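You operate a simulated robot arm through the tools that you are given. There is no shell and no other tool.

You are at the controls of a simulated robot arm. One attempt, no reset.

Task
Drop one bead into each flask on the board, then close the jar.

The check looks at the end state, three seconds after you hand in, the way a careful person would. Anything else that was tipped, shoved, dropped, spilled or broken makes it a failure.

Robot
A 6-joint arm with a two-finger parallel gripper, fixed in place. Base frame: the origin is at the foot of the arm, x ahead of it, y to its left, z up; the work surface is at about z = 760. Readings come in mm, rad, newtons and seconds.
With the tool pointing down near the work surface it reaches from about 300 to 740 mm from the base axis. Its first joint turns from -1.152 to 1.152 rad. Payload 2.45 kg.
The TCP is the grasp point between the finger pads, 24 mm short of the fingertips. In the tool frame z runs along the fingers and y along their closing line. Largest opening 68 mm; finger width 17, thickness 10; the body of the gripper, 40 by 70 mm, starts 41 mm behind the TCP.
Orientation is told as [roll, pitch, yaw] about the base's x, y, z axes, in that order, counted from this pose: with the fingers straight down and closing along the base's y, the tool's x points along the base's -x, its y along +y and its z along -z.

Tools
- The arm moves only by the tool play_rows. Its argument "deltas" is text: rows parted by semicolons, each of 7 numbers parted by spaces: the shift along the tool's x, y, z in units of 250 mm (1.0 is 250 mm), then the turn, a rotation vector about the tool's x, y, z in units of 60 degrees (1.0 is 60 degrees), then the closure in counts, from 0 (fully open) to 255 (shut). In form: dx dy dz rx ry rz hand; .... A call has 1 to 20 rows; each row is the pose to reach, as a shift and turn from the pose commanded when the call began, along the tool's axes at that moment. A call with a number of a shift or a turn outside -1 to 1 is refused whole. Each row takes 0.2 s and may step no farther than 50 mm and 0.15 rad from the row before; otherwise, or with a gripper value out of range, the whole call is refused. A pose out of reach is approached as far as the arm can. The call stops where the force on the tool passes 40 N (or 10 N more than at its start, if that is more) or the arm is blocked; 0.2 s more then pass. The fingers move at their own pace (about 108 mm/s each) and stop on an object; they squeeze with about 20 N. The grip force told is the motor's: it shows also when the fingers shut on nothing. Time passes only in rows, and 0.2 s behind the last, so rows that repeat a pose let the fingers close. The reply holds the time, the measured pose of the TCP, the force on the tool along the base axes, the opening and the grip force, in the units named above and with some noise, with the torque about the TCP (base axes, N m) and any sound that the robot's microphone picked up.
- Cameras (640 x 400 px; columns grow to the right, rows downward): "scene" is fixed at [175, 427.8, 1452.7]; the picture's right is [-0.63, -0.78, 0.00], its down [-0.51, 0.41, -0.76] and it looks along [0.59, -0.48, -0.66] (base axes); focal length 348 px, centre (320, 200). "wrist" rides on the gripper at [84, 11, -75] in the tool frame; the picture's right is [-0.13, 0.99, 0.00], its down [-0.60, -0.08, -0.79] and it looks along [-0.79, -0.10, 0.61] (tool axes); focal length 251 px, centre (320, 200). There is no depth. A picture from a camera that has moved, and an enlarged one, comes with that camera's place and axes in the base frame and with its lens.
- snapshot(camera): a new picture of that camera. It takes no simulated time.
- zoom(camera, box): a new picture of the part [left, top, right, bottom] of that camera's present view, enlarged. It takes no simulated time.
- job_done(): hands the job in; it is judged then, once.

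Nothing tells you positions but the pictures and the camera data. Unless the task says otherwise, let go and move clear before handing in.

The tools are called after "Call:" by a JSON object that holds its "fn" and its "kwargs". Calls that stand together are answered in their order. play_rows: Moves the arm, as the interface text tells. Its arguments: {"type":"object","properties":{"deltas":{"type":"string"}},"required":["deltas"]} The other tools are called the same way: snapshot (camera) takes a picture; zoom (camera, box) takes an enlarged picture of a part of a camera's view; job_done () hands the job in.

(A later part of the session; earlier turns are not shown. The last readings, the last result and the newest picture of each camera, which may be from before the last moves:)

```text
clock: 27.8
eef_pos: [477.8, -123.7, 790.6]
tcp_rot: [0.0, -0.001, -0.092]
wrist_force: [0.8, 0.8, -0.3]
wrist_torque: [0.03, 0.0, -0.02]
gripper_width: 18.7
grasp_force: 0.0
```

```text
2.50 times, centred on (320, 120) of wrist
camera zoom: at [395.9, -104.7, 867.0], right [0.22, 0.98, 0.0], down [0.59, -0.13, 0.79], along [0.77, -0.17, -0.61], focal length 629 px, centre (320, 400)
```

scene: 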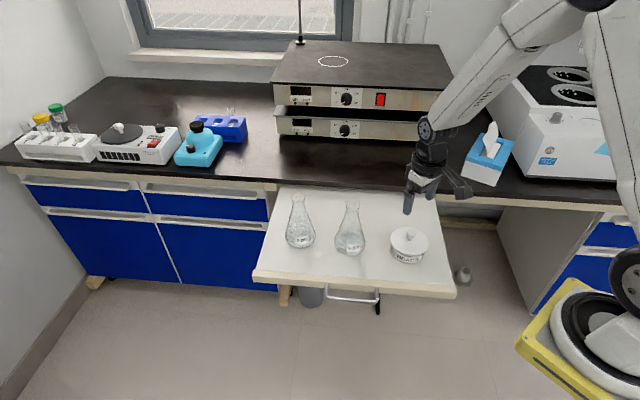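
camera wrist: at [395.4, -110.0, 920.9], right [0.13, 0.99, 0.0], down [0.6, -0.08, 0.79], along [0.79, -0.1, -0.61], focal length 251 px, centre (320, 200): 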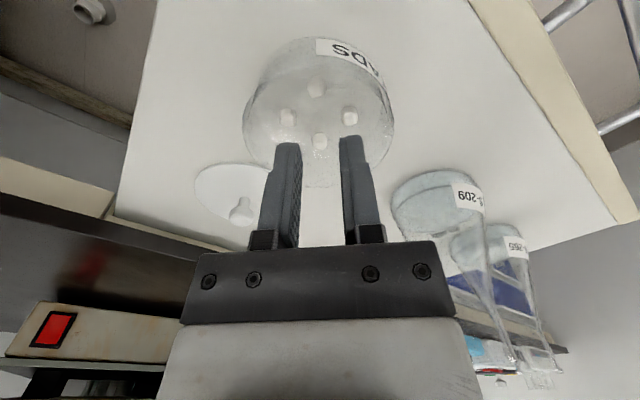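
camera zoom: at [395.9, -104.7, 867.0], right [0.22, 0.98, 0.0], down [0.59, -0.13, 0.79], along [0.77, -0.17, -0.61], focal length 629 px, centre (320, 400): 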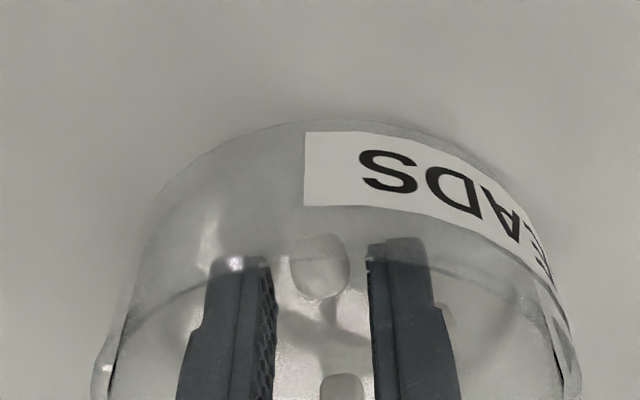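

The fingers flank the bead at tip level. Closing now.

Call:
{"fn": "play_rows", "kwargs": {"deltas": "0 0 0 0 0 0 200; 0 0 0 0 0 0 255; 0 0 0 0 0 0 255; 0 0 0 0 0 0 255"}}

Call:
{"fn": "zoom", "kwargs": {"camera": "wrist", "box": [200, 40, 440, 200]}}

```text
clock: 28.8
eef_pos: [477.2, -123.8, 791.6]
tcp_rot: [-0.001, 0.001, -0.093]
wrist_force: [-0.4, 0.3, 0.6]
wrist_torque: [0.01, 0.04, -0.03]
gripper_width: 6.7
grasp_force: 20.4
```

```text
2.50 times, centred on (320, 120) of wrist
camera zoom: at [395.9, -104.7, 867.1], right [0.22, 0.98, 0.0], down [0.59, -0.13, 0.79], along [0.77, -0.17, -0.61], focal length 629 px, centre (320, 400)
```

zoom: 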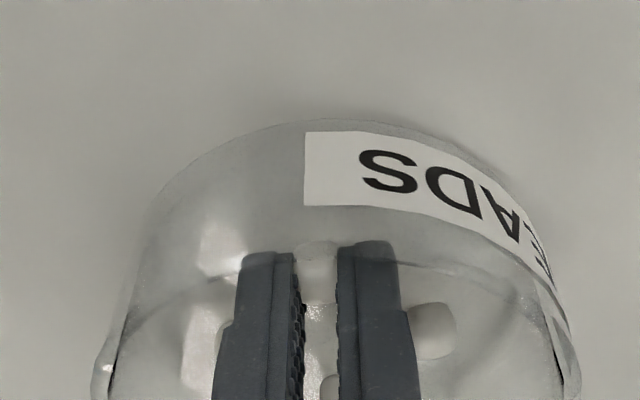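

The fingers stopped at 6.7 mm, less than the apparent bead size (~12 mm), so I'm likely pinching the top cap of the bead. Let me look closer before lifting.

Call:
{"fn": "zoom", "kwargs": {"camera": "wrist", "box": [275, 110, 365, 170]}}

Call:
{"fn": "zoom", "kwargs": {"camera": "scene", "box": [390, 220, 440, 260]}}

```text
6.67 times, centred on (320, 140) of wrist
camera zoom: at [395.9, -104.7, 867.1], right [0.22, 0.98, 0.0], down [0.59, -0.13, 0.79], along [0.77, -0.17, -0.61], focal length 1676 px, centre (320, 600)
```

zoom: 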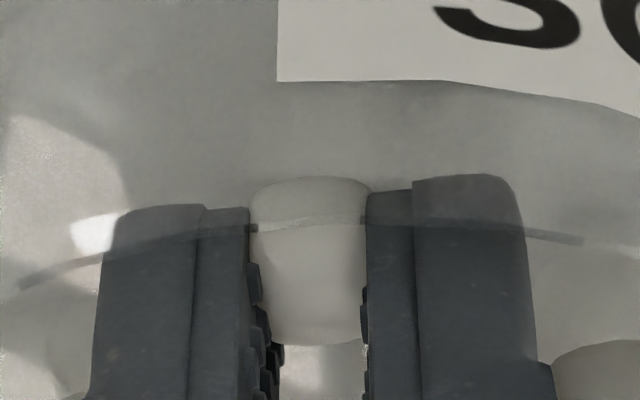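

```text
10.00 times, centred on (415, 240) of scene
camera zoom: at [175.0, 427.8, 1452.7], right [-0.63, -0.78, 0.0], down [-0.51, 0.41, -0.76], along [0.59, -0.48, -0.66], focal length 3478 px, centre (-630, -200)
```

zoom: 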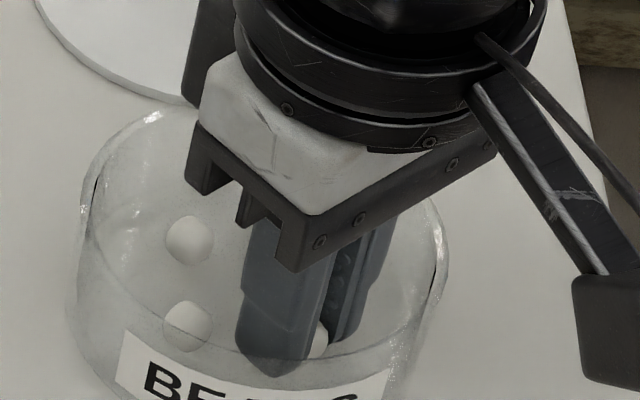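

It looks like the rounded fingertips only catch the bead's upper cap. I'll reopen to 19 mm, creep down about 4 mm watching for floor contact, and then re-grip.

Call:
{"fn": "play_rows", "kwargs": {"deltas": "0 0 0 0 0 0 200; 0 0 0 0 0 0 185; 0 0 0 0 0 0 185; 0 0 0.004 0 0 0 185; 0 0 0.008 0 0 0 185; 0 0 0.012 0 0 0 185; 0 0 0.012 0 0 0 185"}}

Call:
{"fn": "zoom", "kwargs": {"camera": "wrist", "box": [260, 100, 380, 180]}}

```text
clock: 30.5
eef_pos: [479.0, -125.2, 790.1]
tcp_rot: [-0.002, -0.006, -0.092]
wrist_force: [-3.4, 0.4, 10.3]
wrist_torque: [0.05, 0.17, -0.01]
gripper_width: 18.7
grasp_force: 0.0
stopped in row 7: the force on the tool passed its limit at 42 N (the readings are from after the stop); the commanded pose is now the measured one
```

```text
5.00 times, centred on (320, 140) of wrist
camera zoom: at [397.1, -106.0, 865.9], right [0.22, 0.98, 0.0], down [0.59, -0.13, 0.8], along [0.78, -0.18, -0.61], focal length 1257 px, centre (320, 500)
```

zoom: 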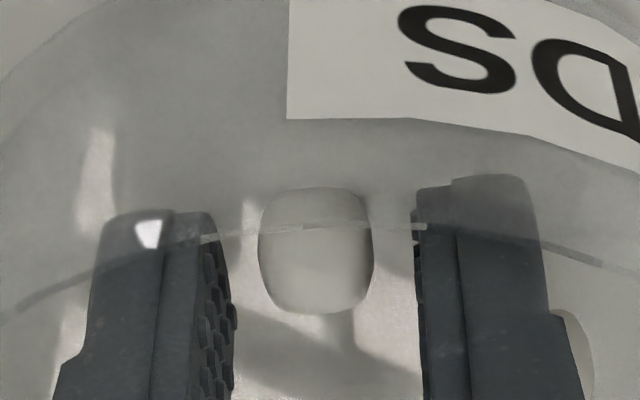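

The fingertips reached the jar floor (stopped on force). The bead's middle should now be well within the pads; I'll raise 2 mm off the floor, re-grip and test with a small lift.

Call:
{"fn": "play_rows", "kwargs": {"deltas": "0 0 -0.004 0 0 0 185; 0 0 -0.008 0 0 0 185; 0 0 -0.008 0 0 0 185"}}

Call:
{"fn": "zoom", "kwargs": {"camera": "wrist", "box": [200, 60, 440, 220]}}

Call:
{"fn": "zoom", "kwargs": {"camera": "scene", "box": [380, 205, 450, 265]}}

```text
clock: 31.3
eef_pos: [479.6, -125.3, 791.0]
tcp_rot: [-0.002, -0.005, -0.093]
wrist_force: [-0.1, -0.2, 0.4]
wrist_torque: [0.01, 0.0, -0.01]
gripper_width: 18.8
grasp_force: 0.0
```

```text
2.50 times, centred on (320, 140) of wrist
camera zoom: at [397.2, -105.6, 867.3], right [0.22, 0.98, 0.0], down [0.59, -0.13, 0.8], along [0.78, -0.18, -0.61], focal length 629 px, centre (320, 350)
```

zoom: 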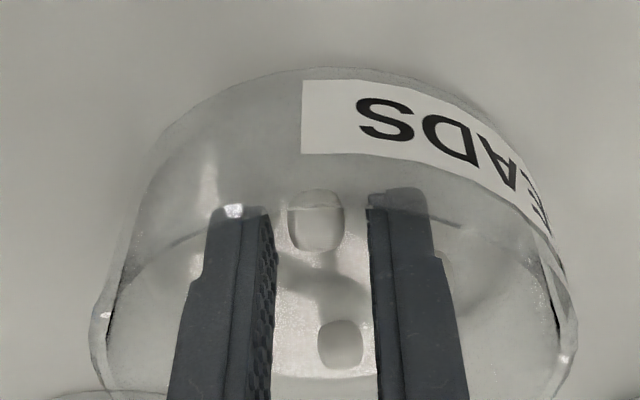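

```text
6.67 times, centred on (415, 235) of scene
camera zoom: at [175.0, 427.8, 1452.7], right [-0.63, -0.78, 0.0], down [-0.51, 0.41, -0.76], along [0.59, -0.48, -0.66], focal length 2318 px, centre (-313, -33)
```

zoom: 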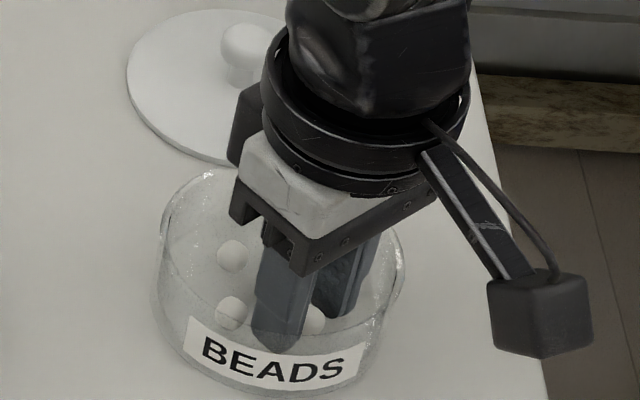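

Clear of the floor; the bead sits between the pads. Closing and then lifting by 15 mm as a test.

Call:
{"fn": "play_rows", "kwargs": {"deltas": "0 0 0 0 0 0 215; 0 0 0 0 0 0 255; 0 0 0 0 0 0 255; 0 0 0 0 0 0 255; 0 0 -0.02 0 0 0 255; 0 0 -0.04 0 0 0 255; 0 0 -0.06 0 0 0 255; 0 0 -0.06 0 0 0 255"}}

Call:
{"fn": "zoom", "kwargs": {"camera": "wrist", "box": [200, 60, 440, 220]}}

Call:
{"fn": "zoom", "kwargs": {"camera": "scene", "box": [380, 205, 450, 265]}}

```text
clock: 33.1
eef_pos: [478.7, -124.9, 807.3]
tcp_rot: [-0.001, -0.006, -0.093]
wrist_force: [-0.3, 0.0, -0.3]
wrist_torque: [0.02, 0.01, 0.01]
gripper_width: 6.7
grasp_force: 20.5
```

```text
2.50 times, centred on (320, 140) of wrist
camera zoom: at [397.3, -105.6, 882.9], right [0.22, 0.98, 0.0], down [0.59, -0.13, 0.8], along [0.78, -0.18, -0.61], focal length 629 px, centre (320, 350)
```

zoom: 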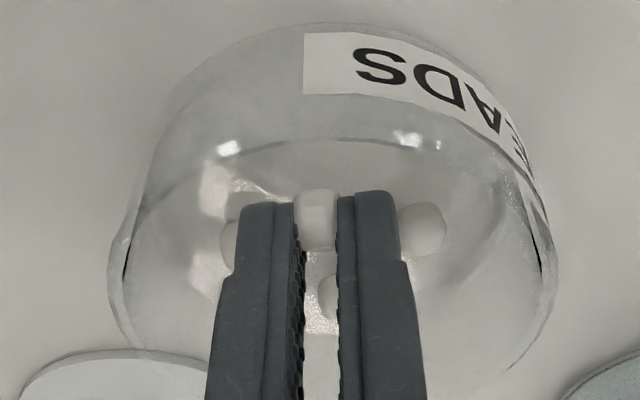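

```text
6.67 times, centred on (415, 235) of scene
camera zoom: at [175.0, 427.8, 1452.7], right [-0.63, -0.78, 0.0], down [-0.51, 0.41, -0.76], along [0.59, -0.48, -0.66], focal length 2318 px, centre (-313, -33)
```

zoom: 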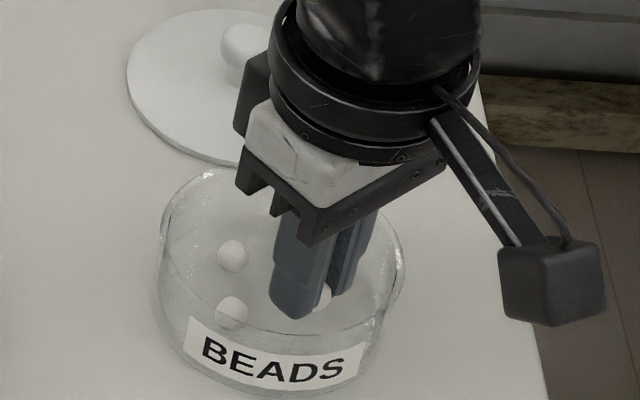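

The bead is lifted and held between the pads. I'll raise it well above flask height and turn the yaw back to zero.

Call:
{"fn": "play_rows", "kwargs": {"deltas": "0 0 -0.08 0 0 0 255; 0 0 -0.18 0 0 0 255; 0 0 -0.28 0 0 0 255; 0 0 -0.38 0 0 0 255; 0 0 -0.48 0 0.0057 -0.045 255; 0 0 -0.57 0 0.0057 -0.0888 255; 0 0 -0.62 0 0.0057 -0.0888 255; 0 0 -0.62 0 0.0057 -0.0888 255"}}

Call:
{"fn": "zoom", "kwargs": {"camera": "wrist", "box": [240, 80, 400, 200]}}

Call:
{"fn": "zoom", "kwargs": {"camera": "scene", "box": [270, 130, 460, 280]}}

```text
clock: 34.9
eef_pos: [476.9, -124.6, 962.8]
tcp_rot: [-0.002, 0.002, 0.002]
wrist_force: [-0.7, -0.4, -0.1]
wrist_torque: [-0.03, 0.03, -0.02]
gripper_width: 6.8
grasp_force: 19.9
```

```text
3.33 times, centred on (320, 140) of wrist
camera zoom: at [395.1, -114.2, 1038.7], right [0.13, 0.99, 0.0], down [0.61, -0.08, 0.79], along [0.79, -0.1, -0.61], focal length 838 px, centre (320, 400)
```

zoom: 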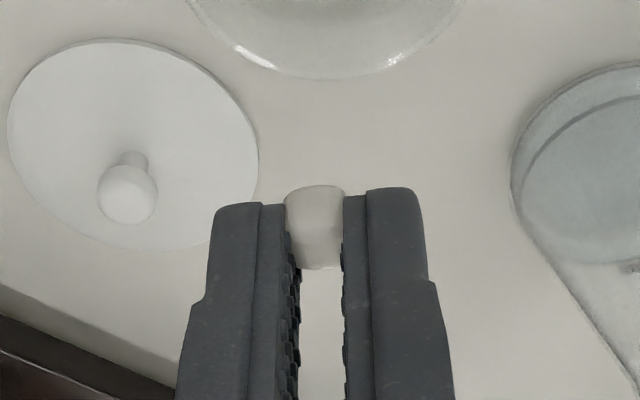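

```text
2.67 times, centred on (365, 205) of scene
camera zoom: at [175.0, 427.8, 1452.7], right [-0.63, -0.78, 0.0], down [-0.51, 0.41, -0.76], along [0.59, -0.48, -0.66], focal length 927 px, centre (200, 187)
```

zoom: 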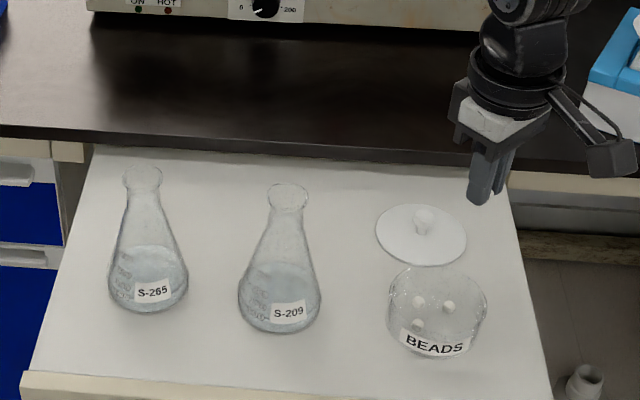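

The bead is firmly held. I'll move toward flask S-209 at a safe height (z≈985) to view its mouth from the wrist camera.

Call:
{"fn": "play_rows", "kwargs": {"deltas": "-0.05 0.044 -0.06 0 0 0 255; -0.12 0.105 -0.092 0 0 0 255; -0.2 0.175 -0.092 0 0 0 255; -0.28 0.245 -0.092 0 0 0 255; -0.36 0.315 -0.092 0 0 0 255; -0.41 0.36 -0.092 0 0 0 255; -0.432 0.378 -0.092 0 0 0 255; -0.432 0.378 -0.092 0 0 0 255"}}

Call:
{"fn": "snapshot", "kwargs": {"camera": "wrist"}}

Call:
{"fn": "zoom", "kwargs": {"camera": "scene", "box": [270, 110, 460, 280]}}

```text
clock: 36.7
eef_pos: [586.7, -29.4, 984.4]
tcp_rot: [-0.002, 0.001, -0.001]
wrist_force: [0.1, -0.3, -0.8]
wrist_torque: [0.03, 0.03, -0.01]
gripper_width: 7.1
grasp_force: 20.3
```

```text
taken
camera wrist: at [503.5, -18.4, 1060.2], right [0.13, 0.99, 0.0], down [0.61, -0.08, 0.79], along [0.79, -0.1, -0.61], focal length 251 px, centre (320, 200)
```

wrist: 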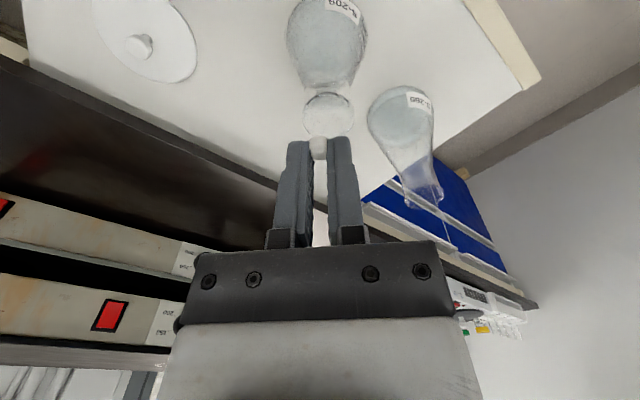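

```text
2.35 times, centred on (365, 195) of scene
camera zoom: at [175.0, 427.8, 1452.7], right [-0.63, -0.78, 0.0], down [-0.51, 0.41, -0.76], along [0.59, -0.48, -0.66], focal length 818 px, centre (214, 212)
```

zoom: 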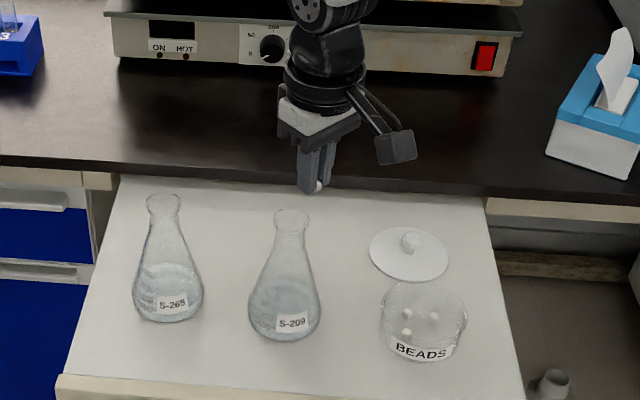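

Call:
{"fn": "zoom", "kwargs": {"camera": "wrist", "box": [240, 60, 460, 220]}}

Call:
{"fn": "zoom", "kwargs": {"camera": "scene", "box": [310, 190, 380, 270]}}

```text
2.50 times, centred on (350, 140) of wrist
camera zoom: at [503.5, -18.4, 1060.2], right [0.13, 0.99, 0.0], down [0.61, -0.08, 0.79], along [0.79, -0.1, -0.61], focal length 629 px, centre (245, 350)
```

zoom: 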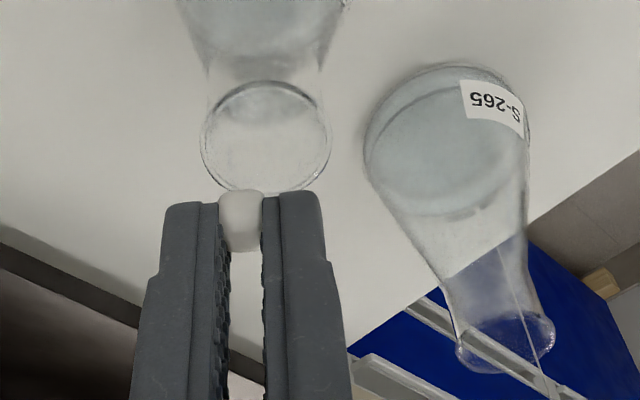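

```text
5.00 times, centred on (345, 230) of scene
camera zoom: at [175.0, 427.8, 1452.7], right [-0.63, -0.78, 0.0], down [-0.51, 0.41, -0.76], along [0.59, -0.48, -0.66], focal length 1739 px, centre (195, 50)
```

zoom: 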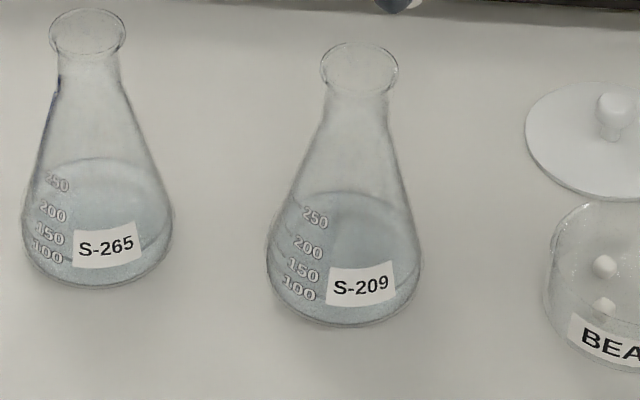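

S-209's mouth triangulates to about (609,-25,903), ~37 mm across. I'll centre the bead over it at z≈945 and verify before lowering further.

Call:
{"fn": "play_rows", "kwargs": {"deltas": "-0.03 0.005 0.02 0 0 0 255; -0.06 0.011 0.05 0 0 0 255; -0.0956 0.017 0.09 0 0 0 255; -0.0956 0.017 0.13 0 0 0 255; -0.0956 0.017 0.158 0 0 0 255; -0.0956 0.017 0.158 0 0 0 255"}}

Call:
{"fn": "snapshot", "kwargs": {"camera": "wrist"}}

Call:
{"fn": "zoom", "kwargs": {"camera": "wrist", "box": [240, 60, 400, 180]}}

Call:
{"fn": "zoom", "kwargs": {"camera": "scene", "box": [310, 150, 390, 230]}}

```text
clock: 38.1
eef_pos: [610.6, -24.6, 944.6]
tcp_rot: [-0.002, 0.003, 0.002]
wrist_force: [0.6, 0.8, 0.0]
wrist_torque: [-0.01, 0.0, 0.01]
gripper_width: 7.1
grasp_force: 19.9
```

```text
taken
camera wrist: at [528.5, -14.1, 1020.6], right [0.13, 0.99, 0.0], down [0.61, -0.08, 0.79], along [0.79, -0.1, -0.61], focal length 251 px, centre (320, 200)
```

wrist: 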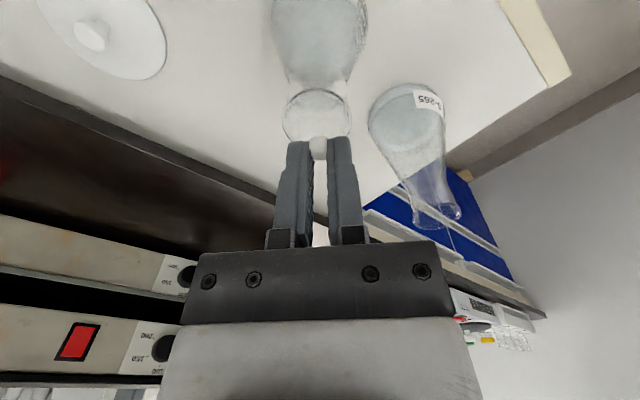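

```text
3.33 times, centred on (320, 120) of wrist
camera zoom: at [528.5, -14.1, 1020.6], right [0.13, 0.99, 0.0], down [0.61, -0.08, 0.79], along [0.79, -0.1, -0.61], focal length 838 px, centre (320, 467)
```

zoom: 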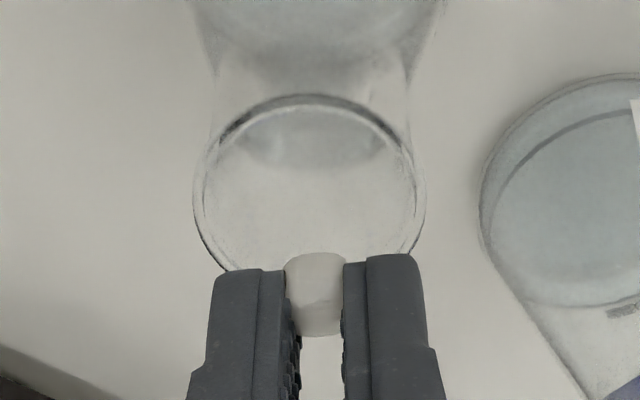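

```text
5.00 times, centred on (350, 190) of scene
camera zoom: at [175.0, 427.8, 1452.7], right [-0.63, -0.78, 0.0], down [-0.51, 0.41, -0.76], along [0.59, -0.48, -0.66], focal length 1739 px, centre (170, 250)
```

zoom: 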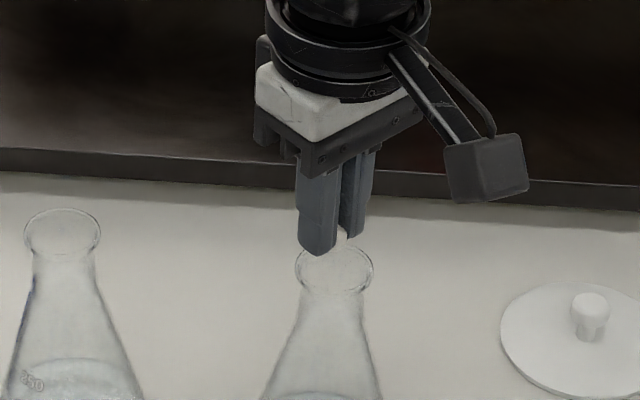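

The bead is within about 1.5 mm of the mouth's centre. I'll lower about 11 mm (tips a few mm above the rim) and check the gap.

Call:
{"fn": "play_rows", "kwargs": {"deltas": "0.005 -0.002 0.015 0 0 0 255; 0.005 -0.002 0.03 0 0 0 255; 0.005 -0.002 0.044 0 0 0 255; 0.005 -0.002 0.044 0 0 0 255"}}

Call:
{"fn": "zoom", "kwargs": {"camera": "wrist", "box": [240, 60, 400, 180]}}

Call:
{"fn": "zoom", "kwargs": {"camera": "scene", "box": [325, 170, 375, 220]}}

```text
clock: 39.1
eef_pos: [608.6, -26.1, 934.0]
tcp_rot: [-0.002, 0.002, 0.003]
wrist_force: [-0.2, -0.2, -0.2]
wrist_torque: [0.01, 0.01, 0.02]
gripper_width: 7.3
grasp_force: 20.2
```

```text
3.33 times, centred on (320, 120) of wrist
camera zoom: at [526.6, -15.6, 1010.6], right [0.13, 0.99, 0.0], down [0.6, -0.08, 0.79], along [0.79, -0.1, -0.61], focal length 838 px, centre (320, 467)
```

zoom: 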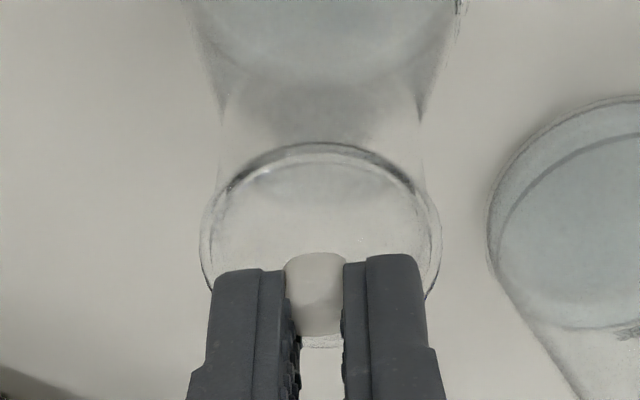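

```text
8.00 times, centred on (350, 195) of scene
camera zoom: at [175.0, 427.8, 1452.7], right [-0.63, -0.78, 0.0], down [-0.51, 0.41, -0.76], along [0.59, -0.48, -0.66], focal length 2782 px, centre (80, 240)
```

zoom: 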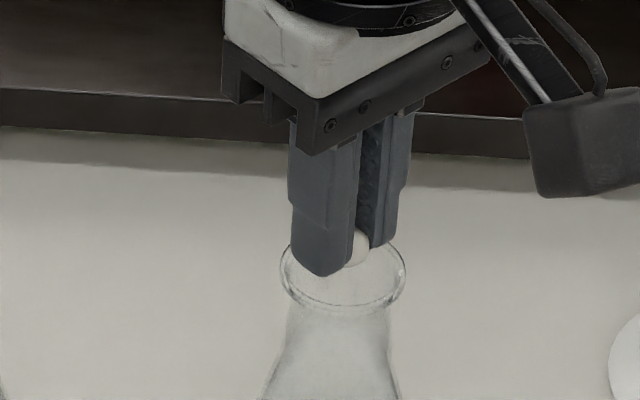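

The bead is centred over the mouth, tips 5–7 mm above the rim. Releasing now.

Call:
{"fn": "play_rows", "kwargs": {"deltas": "0 0 0 0 0 0 150; 0 0 0 0 0 0 150; 0 0 0 0 0 0 150; 0 0 0 0 0 0 150"}}

Call:
{"fn": "zoom", "kwargs": {"camera": "wrist", "box": [240, 40, 400, 180]}}

Call:
{"fn": "zoom", "kwargs": {"camera": "scene", "box": [310, 170, 400, 270]}}

```text
clock: 40.1
eef_pos: [609.7, -26.3, 933.3]
tcp_rot: [-0.002, 0.001, 0.002]
wrist_force: [0.1, 0.2, -0.5]
wrist_torque: [-0.03, -0.01, 0.05]
gripper_width: 28.2
grasp_force: 0.0
```

```text
2.86 times, centred on (320, 110) of wrist
camera zoom: at [526.6, -15.6, 1010.6], right [0.13, 0.99, 0.0], down [0.61, -0.08, 0.79], along [0.79, -0.1, -0.61], focal length 718 px, centre (320, 457)
```

zoom: 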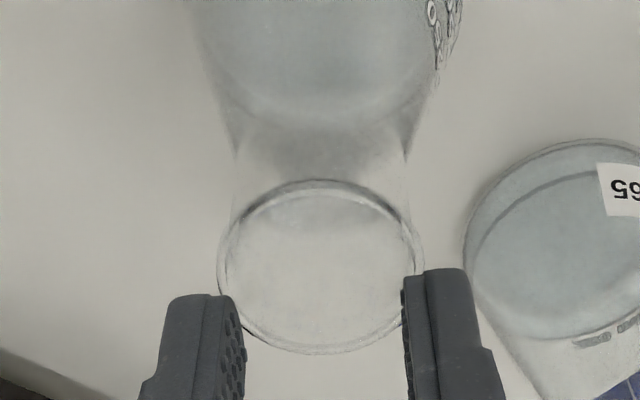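

```text
4.00 times, centred on (355, 220) of scene
camera zoom: at [175.0, 427.8, 1452.7], right [-0.63, -0.78, 0.0], down [-0.51, 0.41, -0.76], along [0.59, -0.48, -0.66], focal length 1391 px, centre (180, 120)
```

zoom: 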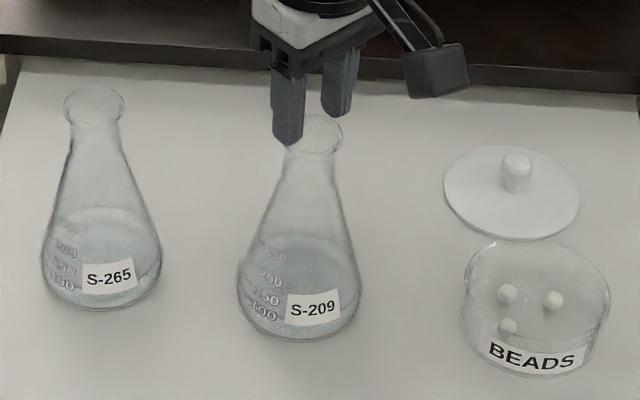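

The bead has left the gripper. Let me verify that it's inside S-209 by zooming closely.

Call:
{"fn": "zoom", "kwargs": {"camera": "scene", "box": [325, 215, 375, 260]}}

Call:
{"fn": "zoom", "kwargs": {"camera": "wrist", "box": [260, 0, 400, 80]}}

Call:
{"fn": "snapshot", "kwargs": {"camera": "scene"}}

```text
8.89 times, centred on (350, 238) of scene
camera zoom: at [175.0, 427.8, 1452.7], right [-0.63, -0.78, 0.0], down [-0.51, 0.41, -0.76], along [0.59, -0.48, -0.66], focal length 3091 px, centre (53, -133)
```

zoom: 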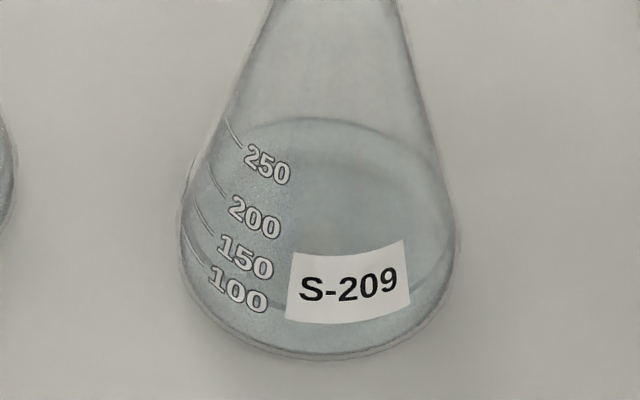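

```text
4.57 times, centred on (330, 40) of wrist
camera zoom: at [526.6, -15.6, 1010.6], right [0.13, 0.99, 0.0], down [0.61, -0.08, 0.79], along [0.79, -0.1, -0.61], focal length 1149 px, centre (274, 931)
```

zoom: 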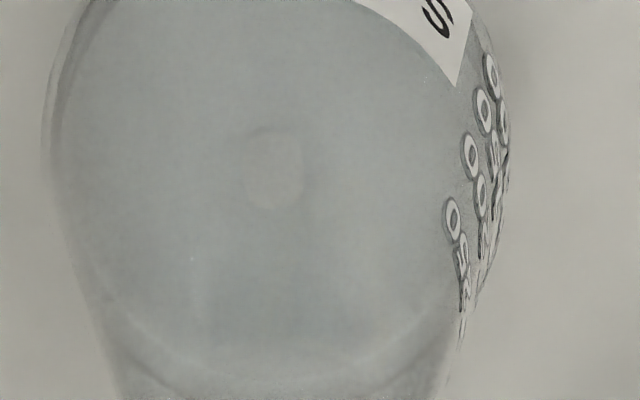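

```text
taken
```

scene: 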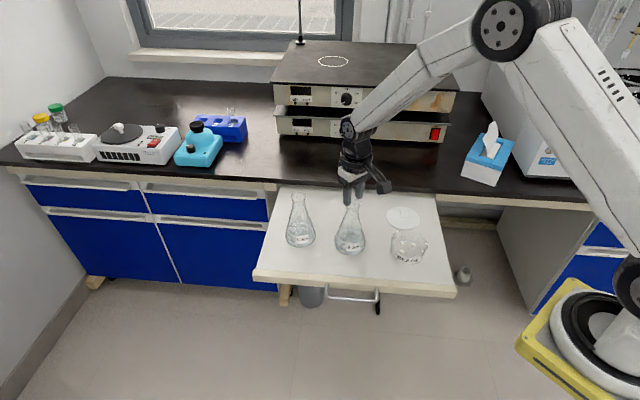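

A faint round bead is visible at the bottom inside S-209's liquid. Now I'll rise and return over the jar for the second bead.

Call:
{"fn": "play_rows", "kwargs": {"deltas": "0 0 -0.06 0 0 0 150; 0 0 -0.14 0 0 0 150; 0 0 -0.2 0 0 0 150; 0.07 -0.065 -0.2 0 0 0 150; 0.16 -0.145 -0.2 0 0 0 150; 0.25 -0.225 -0.2 0 0 0 150; 0.34 -0.31 -0.2 0 0 0 150; 0.43 -0.39 -0.2 0 0 0 150; 0.43 -0.39 -0.08 0 0 0 150; 0.43 -0.39 0.06 0 0 0 150; 0.43 -0.39 0.2 0 0 0 150; 0.43 -0.39 0.256 0 0 0 150; 0.43 -0.39 0.256 0 0 0 150"}}

Call:
{"fn": "snapshot", "kwargs": {"camera": "wrist"}}

Call:
{"fn": "zoom", "kwargs": {"camera": "wrist", "box": [220, 0, 420, 150]}}

Call:
{"fn": "zoom", "kwargs": {"camera": "scene", "box": [370, 195, 450, 270]}}

```text
clock: 42.9
eef_pos: [502.9, -123.8, 869.2]
tcp_rot: [-0.002, 0.0, 0.002]
wrist_force: [0.7, 0.2, -0.1]
wrist_torque: [0.02, 0.0, 0.0]
gripper_width: 27.9
grasp_force: 0.0
```

```text
taken
camera wrist: at [419.7, -113.0, 946.2], right [0.13, 0.99, 0.0], down [0.6, -0.08, 0.79], along [0.79, -0.1, -0.61], focal length 251 px, centre (320, 200)
```

wrist: 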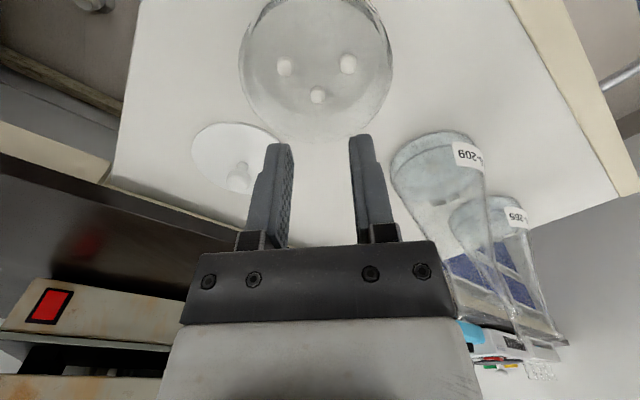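

```text
2.67 times, centred on (320, 75) of wrist
camera zoom: at [419.7, -113.0, 946.2], right [0.13, 0.99, 0.0], down [0.6, -0.08, 0.79], along [0.79, -0.1, -0.61], focal length 670 px, centre (320, 533)
```

zoom: 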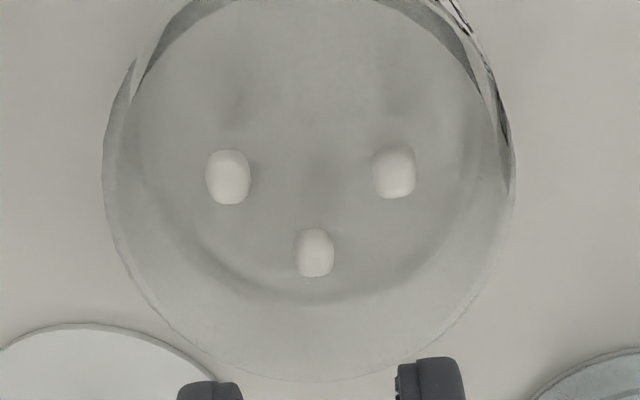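

```text
5.33 times, centred on (410, 232) of scene
camera zoom: at [175.0, 427.8, 1452.7], right [-0.63, -0.78, 0.0], down [-0.51, 0.41, -0.76], along [0.59, -0.48, -0.66], focal length 1855 px, centre (-160, 27)
```

zoom: 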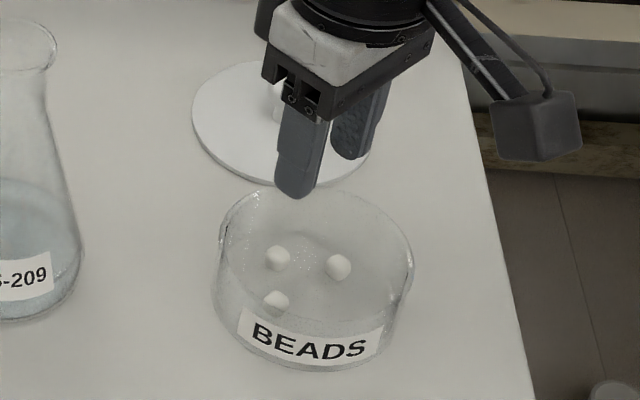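

Three beads remain; next target is the far bead, about (517,-127). I'll move over it at z≈845 with 18.5 mm opening and 5.4° yaw, then verify.

Call:
{"fn": "play_rows", "kwargs": {"deltas": "-0.02 -0.004 0.02 0 0 0.03 170; -0.04 -0.008 0.05 0 0 0.06 185; -0.0592 -0.0124 0.096 0 0 0.09 185; -0.0592 -0.0124 0.096 0 0 0.09 185"}}

Call:
{"fn": "snapshot", "kwargs": {"camera": "wrist"}}

Call:
{"fn": "zoom", "kwargs": {"camera": "wrist", "box": [220, 20, 420, 180]}}

```text
clock: 43.9
eef_pos: [518.4, -126.2, 845.5]
tcp_rot: [-0.003, 0.003, -0.094]
wrist_force: [0.4, 0.2, 0.5]
wrist_torque: [0.03, 0.0, 0.02]
gripper_width: 18.8
grasp_force: 0.0
```

```text
taken
camera wrist: at [436.3, -107.4, 922.0], right [0.22, 0.98, 0.0], down [0.59, -0.13, 0.79], along [0.77, -0.18, -0.61], focal length 251 px, centre (320, 200)
```

wrist: 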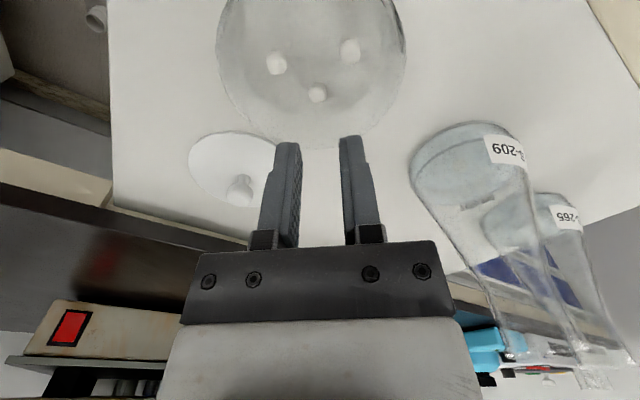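

```text
2.50 times, centred on (320, 100) of wrist
camera zoom: at [436.3, -107.4, 922.0], right [0.22, 0.98, 0.0], down [0.59, -0.13, 0.79], along [0.77, -0.18, -0.61], focal length 629 px, centre (320, 450)
```

zoom: 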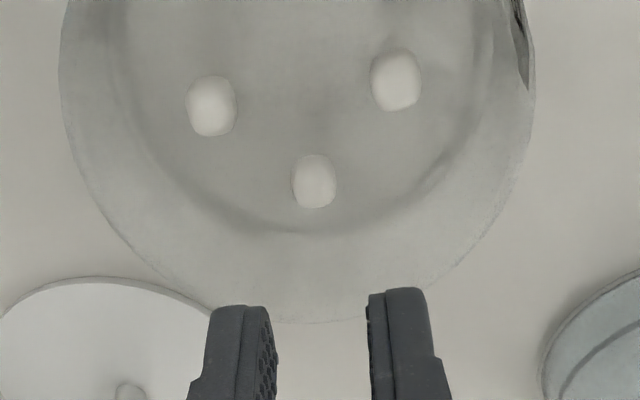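

The bead is about 1.4 mm off sideways; I'll correct it and descend partway into the jar.

Call:
{"fn": "play_rows", "kwargs": {"deltas": "0 -0.0052 0.03 0 0 0 185; 0 -0.0052 0.07 0 0 0 185; 0 -0.0052 0.11 0 0 0 185; 0 -0.0052 0.14 0 0 0 185; 0 -0.0052 0.16 0 0 0 185; 0 -0.0052 0.16 0 0 0 185"}}

Call:
{"fn": "zoom", "kwargs": {"camera": "wrist", "box": [200, 40, 440, 200]}}

Call:
{"fn": "zoom", "kwargs": {"camera": "scene", "box": [370, 195, 450, 270]}}

```text
clock: 45.3
eef_pos: [516.7, -127.5, 805.8]
tcp_rot: [-0.002, 0.003, -0.096]
wrist_force: [0.0, 0.0, 0.2]
wrist_torque: [0.01, -0.01, 0.0]
gripper_width: 18.4
grasp_force: 0.0
```

```text
2.50 times, centred on (320, 120) of wrist
camera zoom: at [435.3, -109.7, 881.9], right [0.22, 0.98, 0.0], down [0.6, -0.13, 0.79], along [0.77, -0.18, -0.61], focal length 629 px, centre (320, 400)
```

zoom: 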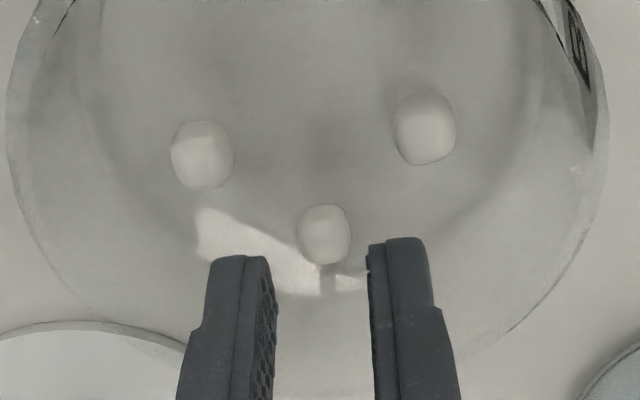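

```text
5.33 times, centred on (410, 232) of scene
camera zoom: at [175.0, 427.8, 1452.7], right [-0.63, -0.78, 0.0], down [-0.51, 0.41, -0.76], along [0.59, -0.48, -0.66], focal length 1855 px, centre (-160, 27)
```

zoom: 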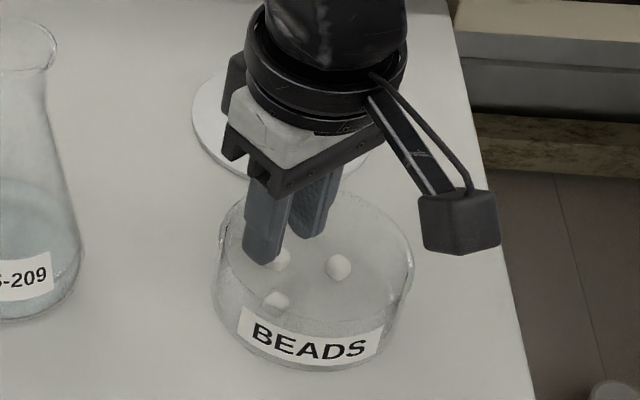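

Bead centred; no contact. Continuing down in small steps with force checks.

Call:
{"fn": "play_rows", "kwargs": {"deltas": "0 0 0.008 0 0 0 185; 0 0 0.016 0 0 0 185; 0 0 0.024 0 0 0 185; 0 0 0.024 0 0 0 185"}}

```text
clock: 46.3
eef_pos: [515.7, -128.5, 800.6]
tcp_rot: [-0.002, 0.002, -0.093]
wrist_force: [0.1, 0.6, -0.2]
wrist_torque: [-0.03, 0.0, 0.02]
gripper_width: 18.7
grasp_force: 0.1
```

No contact at z≈800. Down another 4 mm in fine steps.

Call:
{"fn": "play_rows", "kwargs": {"deltas": "0 0 0.004 0 0 0 185; 0 0 0.008 0 0 0 185; 0 0 0.012 0 0 0 185; 0 0 0.016 0 0 0 185; 0 0 0.016 0 0 0 185"}}

Call:
{"fn": "zoom", "kwargs": {"camera": "wrist", "box": [200, 40, 440, 200]}}

```text
clock: 47.5
eef_pos: [516.2, -127.7, 796.6]
tcp_rot: [0.0, 0.002, -0.092]
wrist_force: [-0.4, 0.3, 0.4]
wrist_torque: [-0.02, 0.01, -0.01]
gripper_width: 18.6
grasp_force: 0.0
```

```text
2.50 times, centred on (320, 120) of wrist
camera zoom: at [434.4, -109.2, 872.4], right [0.22, 0.98, 0.0], down [0.6, -0.13, 0.79], along [0.77, -0.18, -0.61], focal length 629 px, centre (320, 400)
```

zoom: 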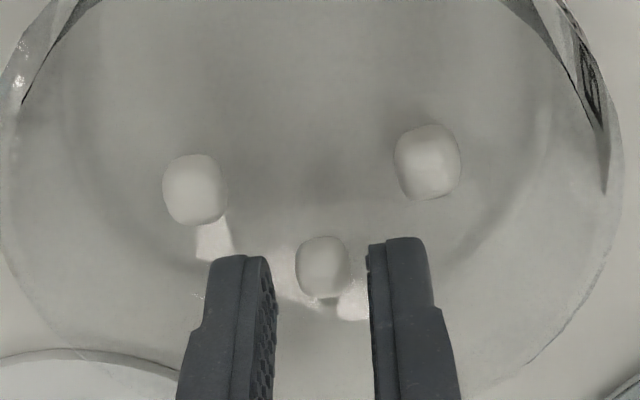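

Still free. Another 4 mm down to z≈792, just above the jar floor.

Call:
{"fn": "play_rows", "kwargs": {"deltas": "0 0 0.004 0 0 0 185; 0 0 0.008 0 0 0 185; 0 0 0.012 0 0 0 185; 0 0 0.016 0 0 0 185; 0 0 0.016 0 0 0 185"}}

Call:
{"fn": "zoom", "kwargs": {"camera": "wrist", "box": [200, 40, 440, 200]}}

Call:
{"fn": "zoom", "kwargs": {"camera": "scene", "box": [370, 195, 450, 270]}}

```text
clock: 48.7
eef_pos: [517.4, -127.3, 791.3]
tcp_rot: [-0.001, 0.002, -0.091]
wrist_force: [-0.3, -0.5, 0.6]
wrist_torque: [0.01, -0.03, -0.02]
gripper_width: 18.6
grasp_force: 0.0
```

```text
2.50 times, centred on (320, 120) of wrist
camera zoom: at [434.9, -109.3, 868.3], right [0.22, 0.98, 0.0], down [0.6, -0.13, 0.79], along [0.77, -0.18, -0.61], focal length 629 px, centre (320, 400)
```

zoom: 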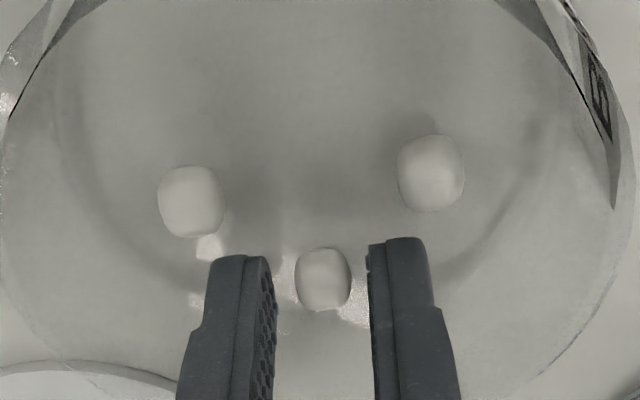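

```text
5.33 times, centred on (410, 232) of scene
camera zoom: at [175.0, 427.8, 1452.7], right [-0.63, -0.78, 0.0], down [-0.51, 0.41, -0.76], along [0.59, -0.48, -0.66], focal length 1855 px, centre (-160, 27)
```

zoom: 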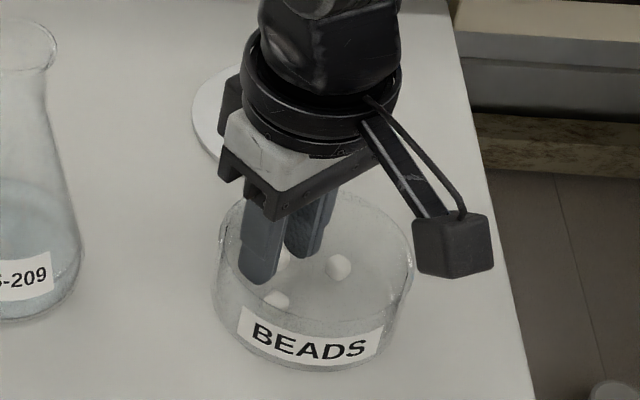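

Fingers flank the bead without contact. Closing and test-lifting 15 mm.

Call:
{"fn": "play_rows", "kwargs": {"deltas": "0 0 0 0 0 0 215; 0 0 0 0 0 0 255; 0 0 0 0 0 0 255; 0 0 0 0 0 0 255; 0 0 -0.02 0 0 0 255; 0 0 -0.04 0 0 0 255; 0 0 -0.06 0 0 0 255; 0 0 -0.06 0 0 0 255"}}

Call:
{"fn": "zoom", "kwargs": {"camera": "wrist", "box": [200, 40, 440, 200]}}

Call:
{"fn": "zoom", "kwargs": {"camera": "scene", "box": [370, 195, 450, 270]}}

```text
clock: 50.5
eef_pos: [517.2, -127.4, 807.6]
tcp_rot: [-0.002, 0.001, -0.093]
wrist_force: [0.2, -0.6, -0.7]
wrist_torque: [-0.02, 0.03, 0.0]
gripper_width: 7.1
grasp_force: 20.0
```

```text
2.50 times, centred on (320, 120) of wrist
camera zoom: at [434.7, -109.5, 883.8], right [0.22, 0.98, 0.0], down [0.6, -0.13, 0.79], along [0.77, -0.18, -0.61], focal length 629 px, centre (320, 400)
```

zoom: 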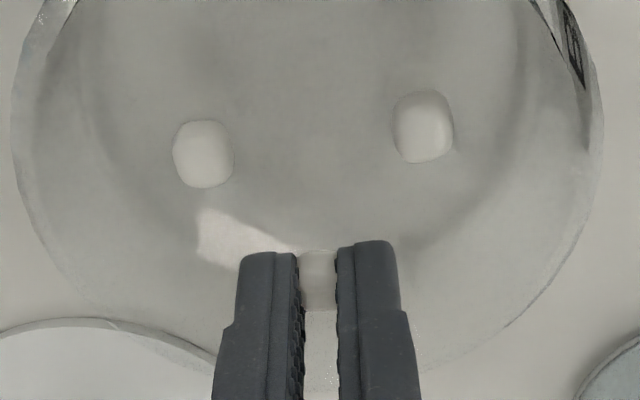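

```text
5.33 times, centred on (410, 232) of scene
camera zoom: at [175.0, 427.8, 1452.7], right [-0.63, -0.78, 0.0], down [-0.51, 0.41, -0.76], along [0.59, -0.48, -0.66], focal length 1855 px, centre (-160, 27)
```

zoom: 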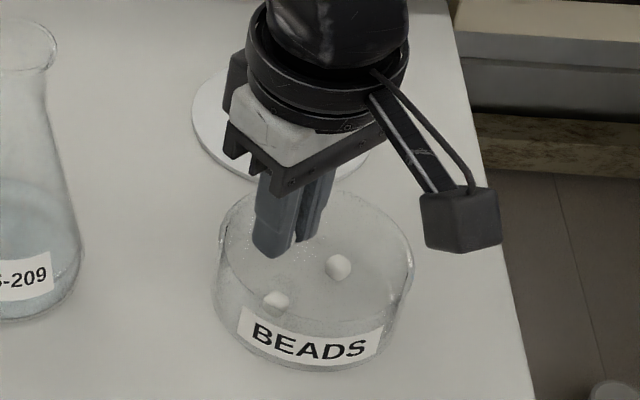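

Second bead held; two remain in the jar. Lifting clear and turning the yaw back to zero.

Call:
{"fn": "play_rows", "kwargs": {"deltas": "0 0 -0.08 0 0 0 255; 0 0 -0.18 0 0 0 255; 0 0 -0.28 0 0 0 255; 0 0 -0.38 0 0 0 255; 0 0 -0.48 0 0 -0.045 255; 0 0 -0.58 0 0 -0.088 255; 0 0 -0.68 0 0 -0.088 255; 0 0 -0.71 0 0 -0.088 255; 0 0 -0.71 0 0 -0.088 255"}}

Call:
{"fn": "zoom", "kwargs": {"camera": "wrist", "box": [240, 80, 400, 200]}}

```text
clock: 52.5
eef_pos: [514.9, -128.0, 984.5]
tcp_rot: [-0.002, 0.003, -0.002]
wrist_force: [-0.1, -0.5, -0.1]
wrist_torque: [-0.01, 0.02, 0.02]
gripper_width: 7.0
grasp_force: 20.0
```

```text
3.33 times, centred on (320, 140) of wrist
camera zoom: at [432.2, -116.9, 1060.8], right [0.13, 0.99, 0.0], down [0.61, -0.08, 0.79], along [0.79, -0.1, -0.61], focal length 838 px, centre (320, 400)
```

zoom: 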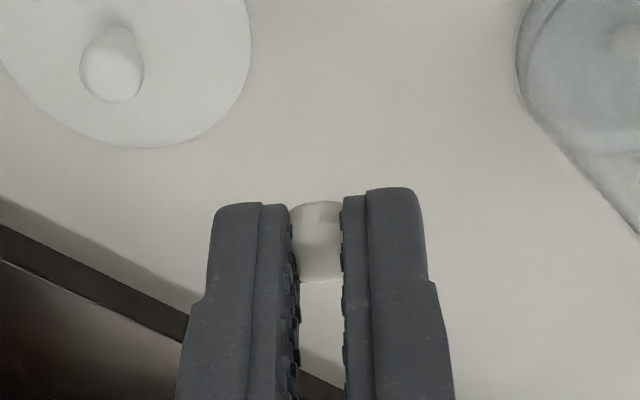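

Bead secure. Now travelling at z≈985 toward flask S-265.

Call:
{"fn": "play_rows", "kwargs": {"deltas": "-0.05 0.05 0 0 0 0 255; -0.13 0.13 0 0 0 0 255; -0.22 0.22 0 0 0 0 255; -0.31 0.31 0 0 0 0 255; -0.4 0.4 0 0 0 0 255; -0.49 0.49 0 0 0 0 255; -0.58 0.58 0 0 0 0 255; -0.65 0.65 0 0 0 0 255; -0.69 0.685 0 0 0 0 255; -0.7 0.69 0 0 0 0 255; -0.7 0.69 0 0 0 0 255"}}

Call:
{"fn": "snapshot", "kwargs": {"camera": "wrist"}}

Call:
{"fn": "zoom", "kwargs": {"camera": "wrist", "box": [240, 60, 400, 180]}}

Call:
{"fn": "zoom", "kwargs": {"camera": "scene", "box": [270, 130, 370, 230]}}

```text
clock: 54.9
eef_pos: [691.9, 45.2, 983.7]
tcp_rot: [-0.002, 0.001, -0.002]
wrist_force: [0.4, 0.5, -0.8]
wrist_torque: [-0.02, 0.01, 0.02]
gripper_width: 7.1
grasp_force: 20.1
```

```text
taken
camera wrist: at [608.9, 55.5, 1060.1], right [0.13, 0.99, 0.0], down [0.61, -0.08, 0.79], along [0.79, -0.1, -0.61], focal length 251 px, centre (320, 200)
```

wrist: 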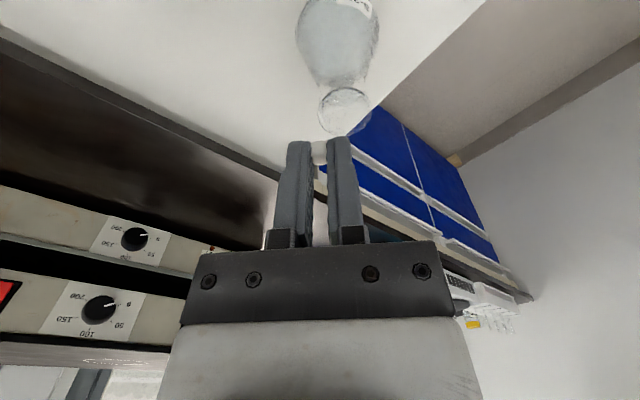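

```text
3.33 times, centred on (320, 120) of wrist
camera zoom: at [608.9, 55.5, 1060.1], right [0.13, 0.99, 0.0], down [0.61, -0.08, 0.79], along [0.79, -0.1, -0.61], focal length 838 px, centre (320, 467)
```

zoom: 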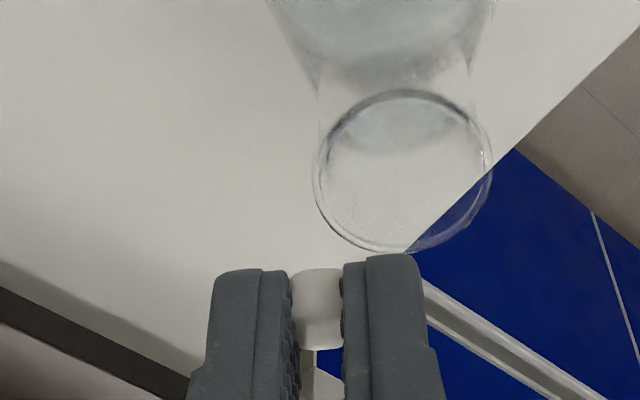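

```text
4.00 times, centred on (320, 180) of scene
camera zoom: at [175.0, 427.8, 1452.7], right [-0.63, -0.78, 0.0], down [-0.51, 0.41, -0.76], along [0.59, -0.48, -0.66], focal length 1391 px, centre (320, 280)
```

zoom: 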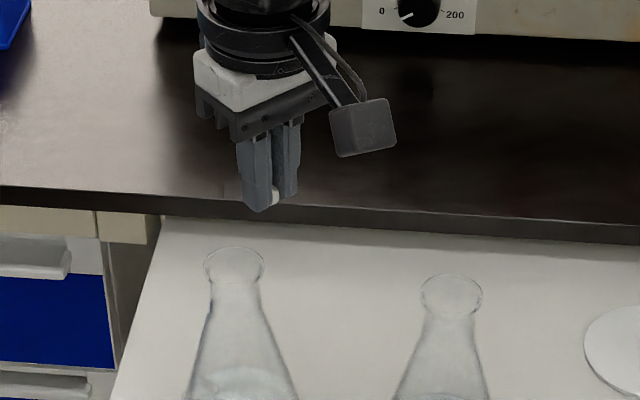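

S-265's mouth is at about (713,60,903). I'll centre the bead over it at z≈945.

Call:
{"fn": "play_rows", "kwargs": {"deltas": "-0.03 0.023 0.02 0 0 0 255; -0.06 0.046 0.05 0 0 0 255; -0.0792 0.0628 0.09 0 0 0 255; -0.0792 0.0628 0.13 0 0 0 255; -0.0792 0.0628 0.158 0 0 0 255; -0.0792 0.0628 0.158 0 0 0 255"}}

Call:
{"fn": "zoom", "kwargs": {"camera": "wrist", "box": [240, 60, 400, 180]}}

Call:
{"fn": "zoom", "kwargs": {"camera": "scene", "box": [270, 160, 340, 230]}}

```text
clock: 56.3
eef_pos: [711.5, 59.9, 944.1]
tcp_rot: [-0.002, 0.001, -0.003]
wrist_force: [-0.6, -0.4, -0.2]
wrist_torque: [0.01, 0.0, -0.01]
gripper_width: 6.7
grasp_force: 20.1
```

```text
3.33 times, centred on (320, 120) of wrist
camera zoom: at [628.2, 71.0, 1021.0], right [0.13, 0.99, 0.0], down [0.6, -0.08, 0.79], along [0.79, -0.1, -0.61], focal length 838 px, centre (320, 467)
```

zoom: 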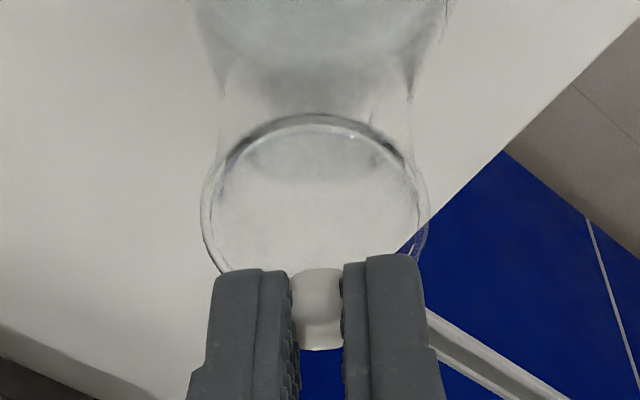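

```text
5.71 times, centred on (305, 195) of scene
camera zoom: at [175.0, 427.8, 1452.7], right [-0.63, -0.78, 0.0], down [-0.51, 0.41, -0.76], along [0.59, -0.48, -0.66], focal length 1987 px, centre (406, 229)
```

zoom: 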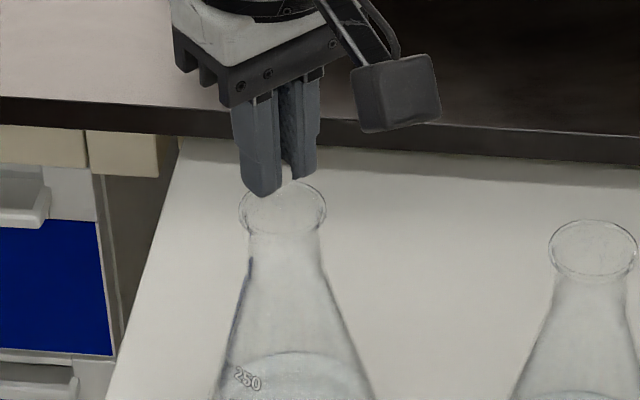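

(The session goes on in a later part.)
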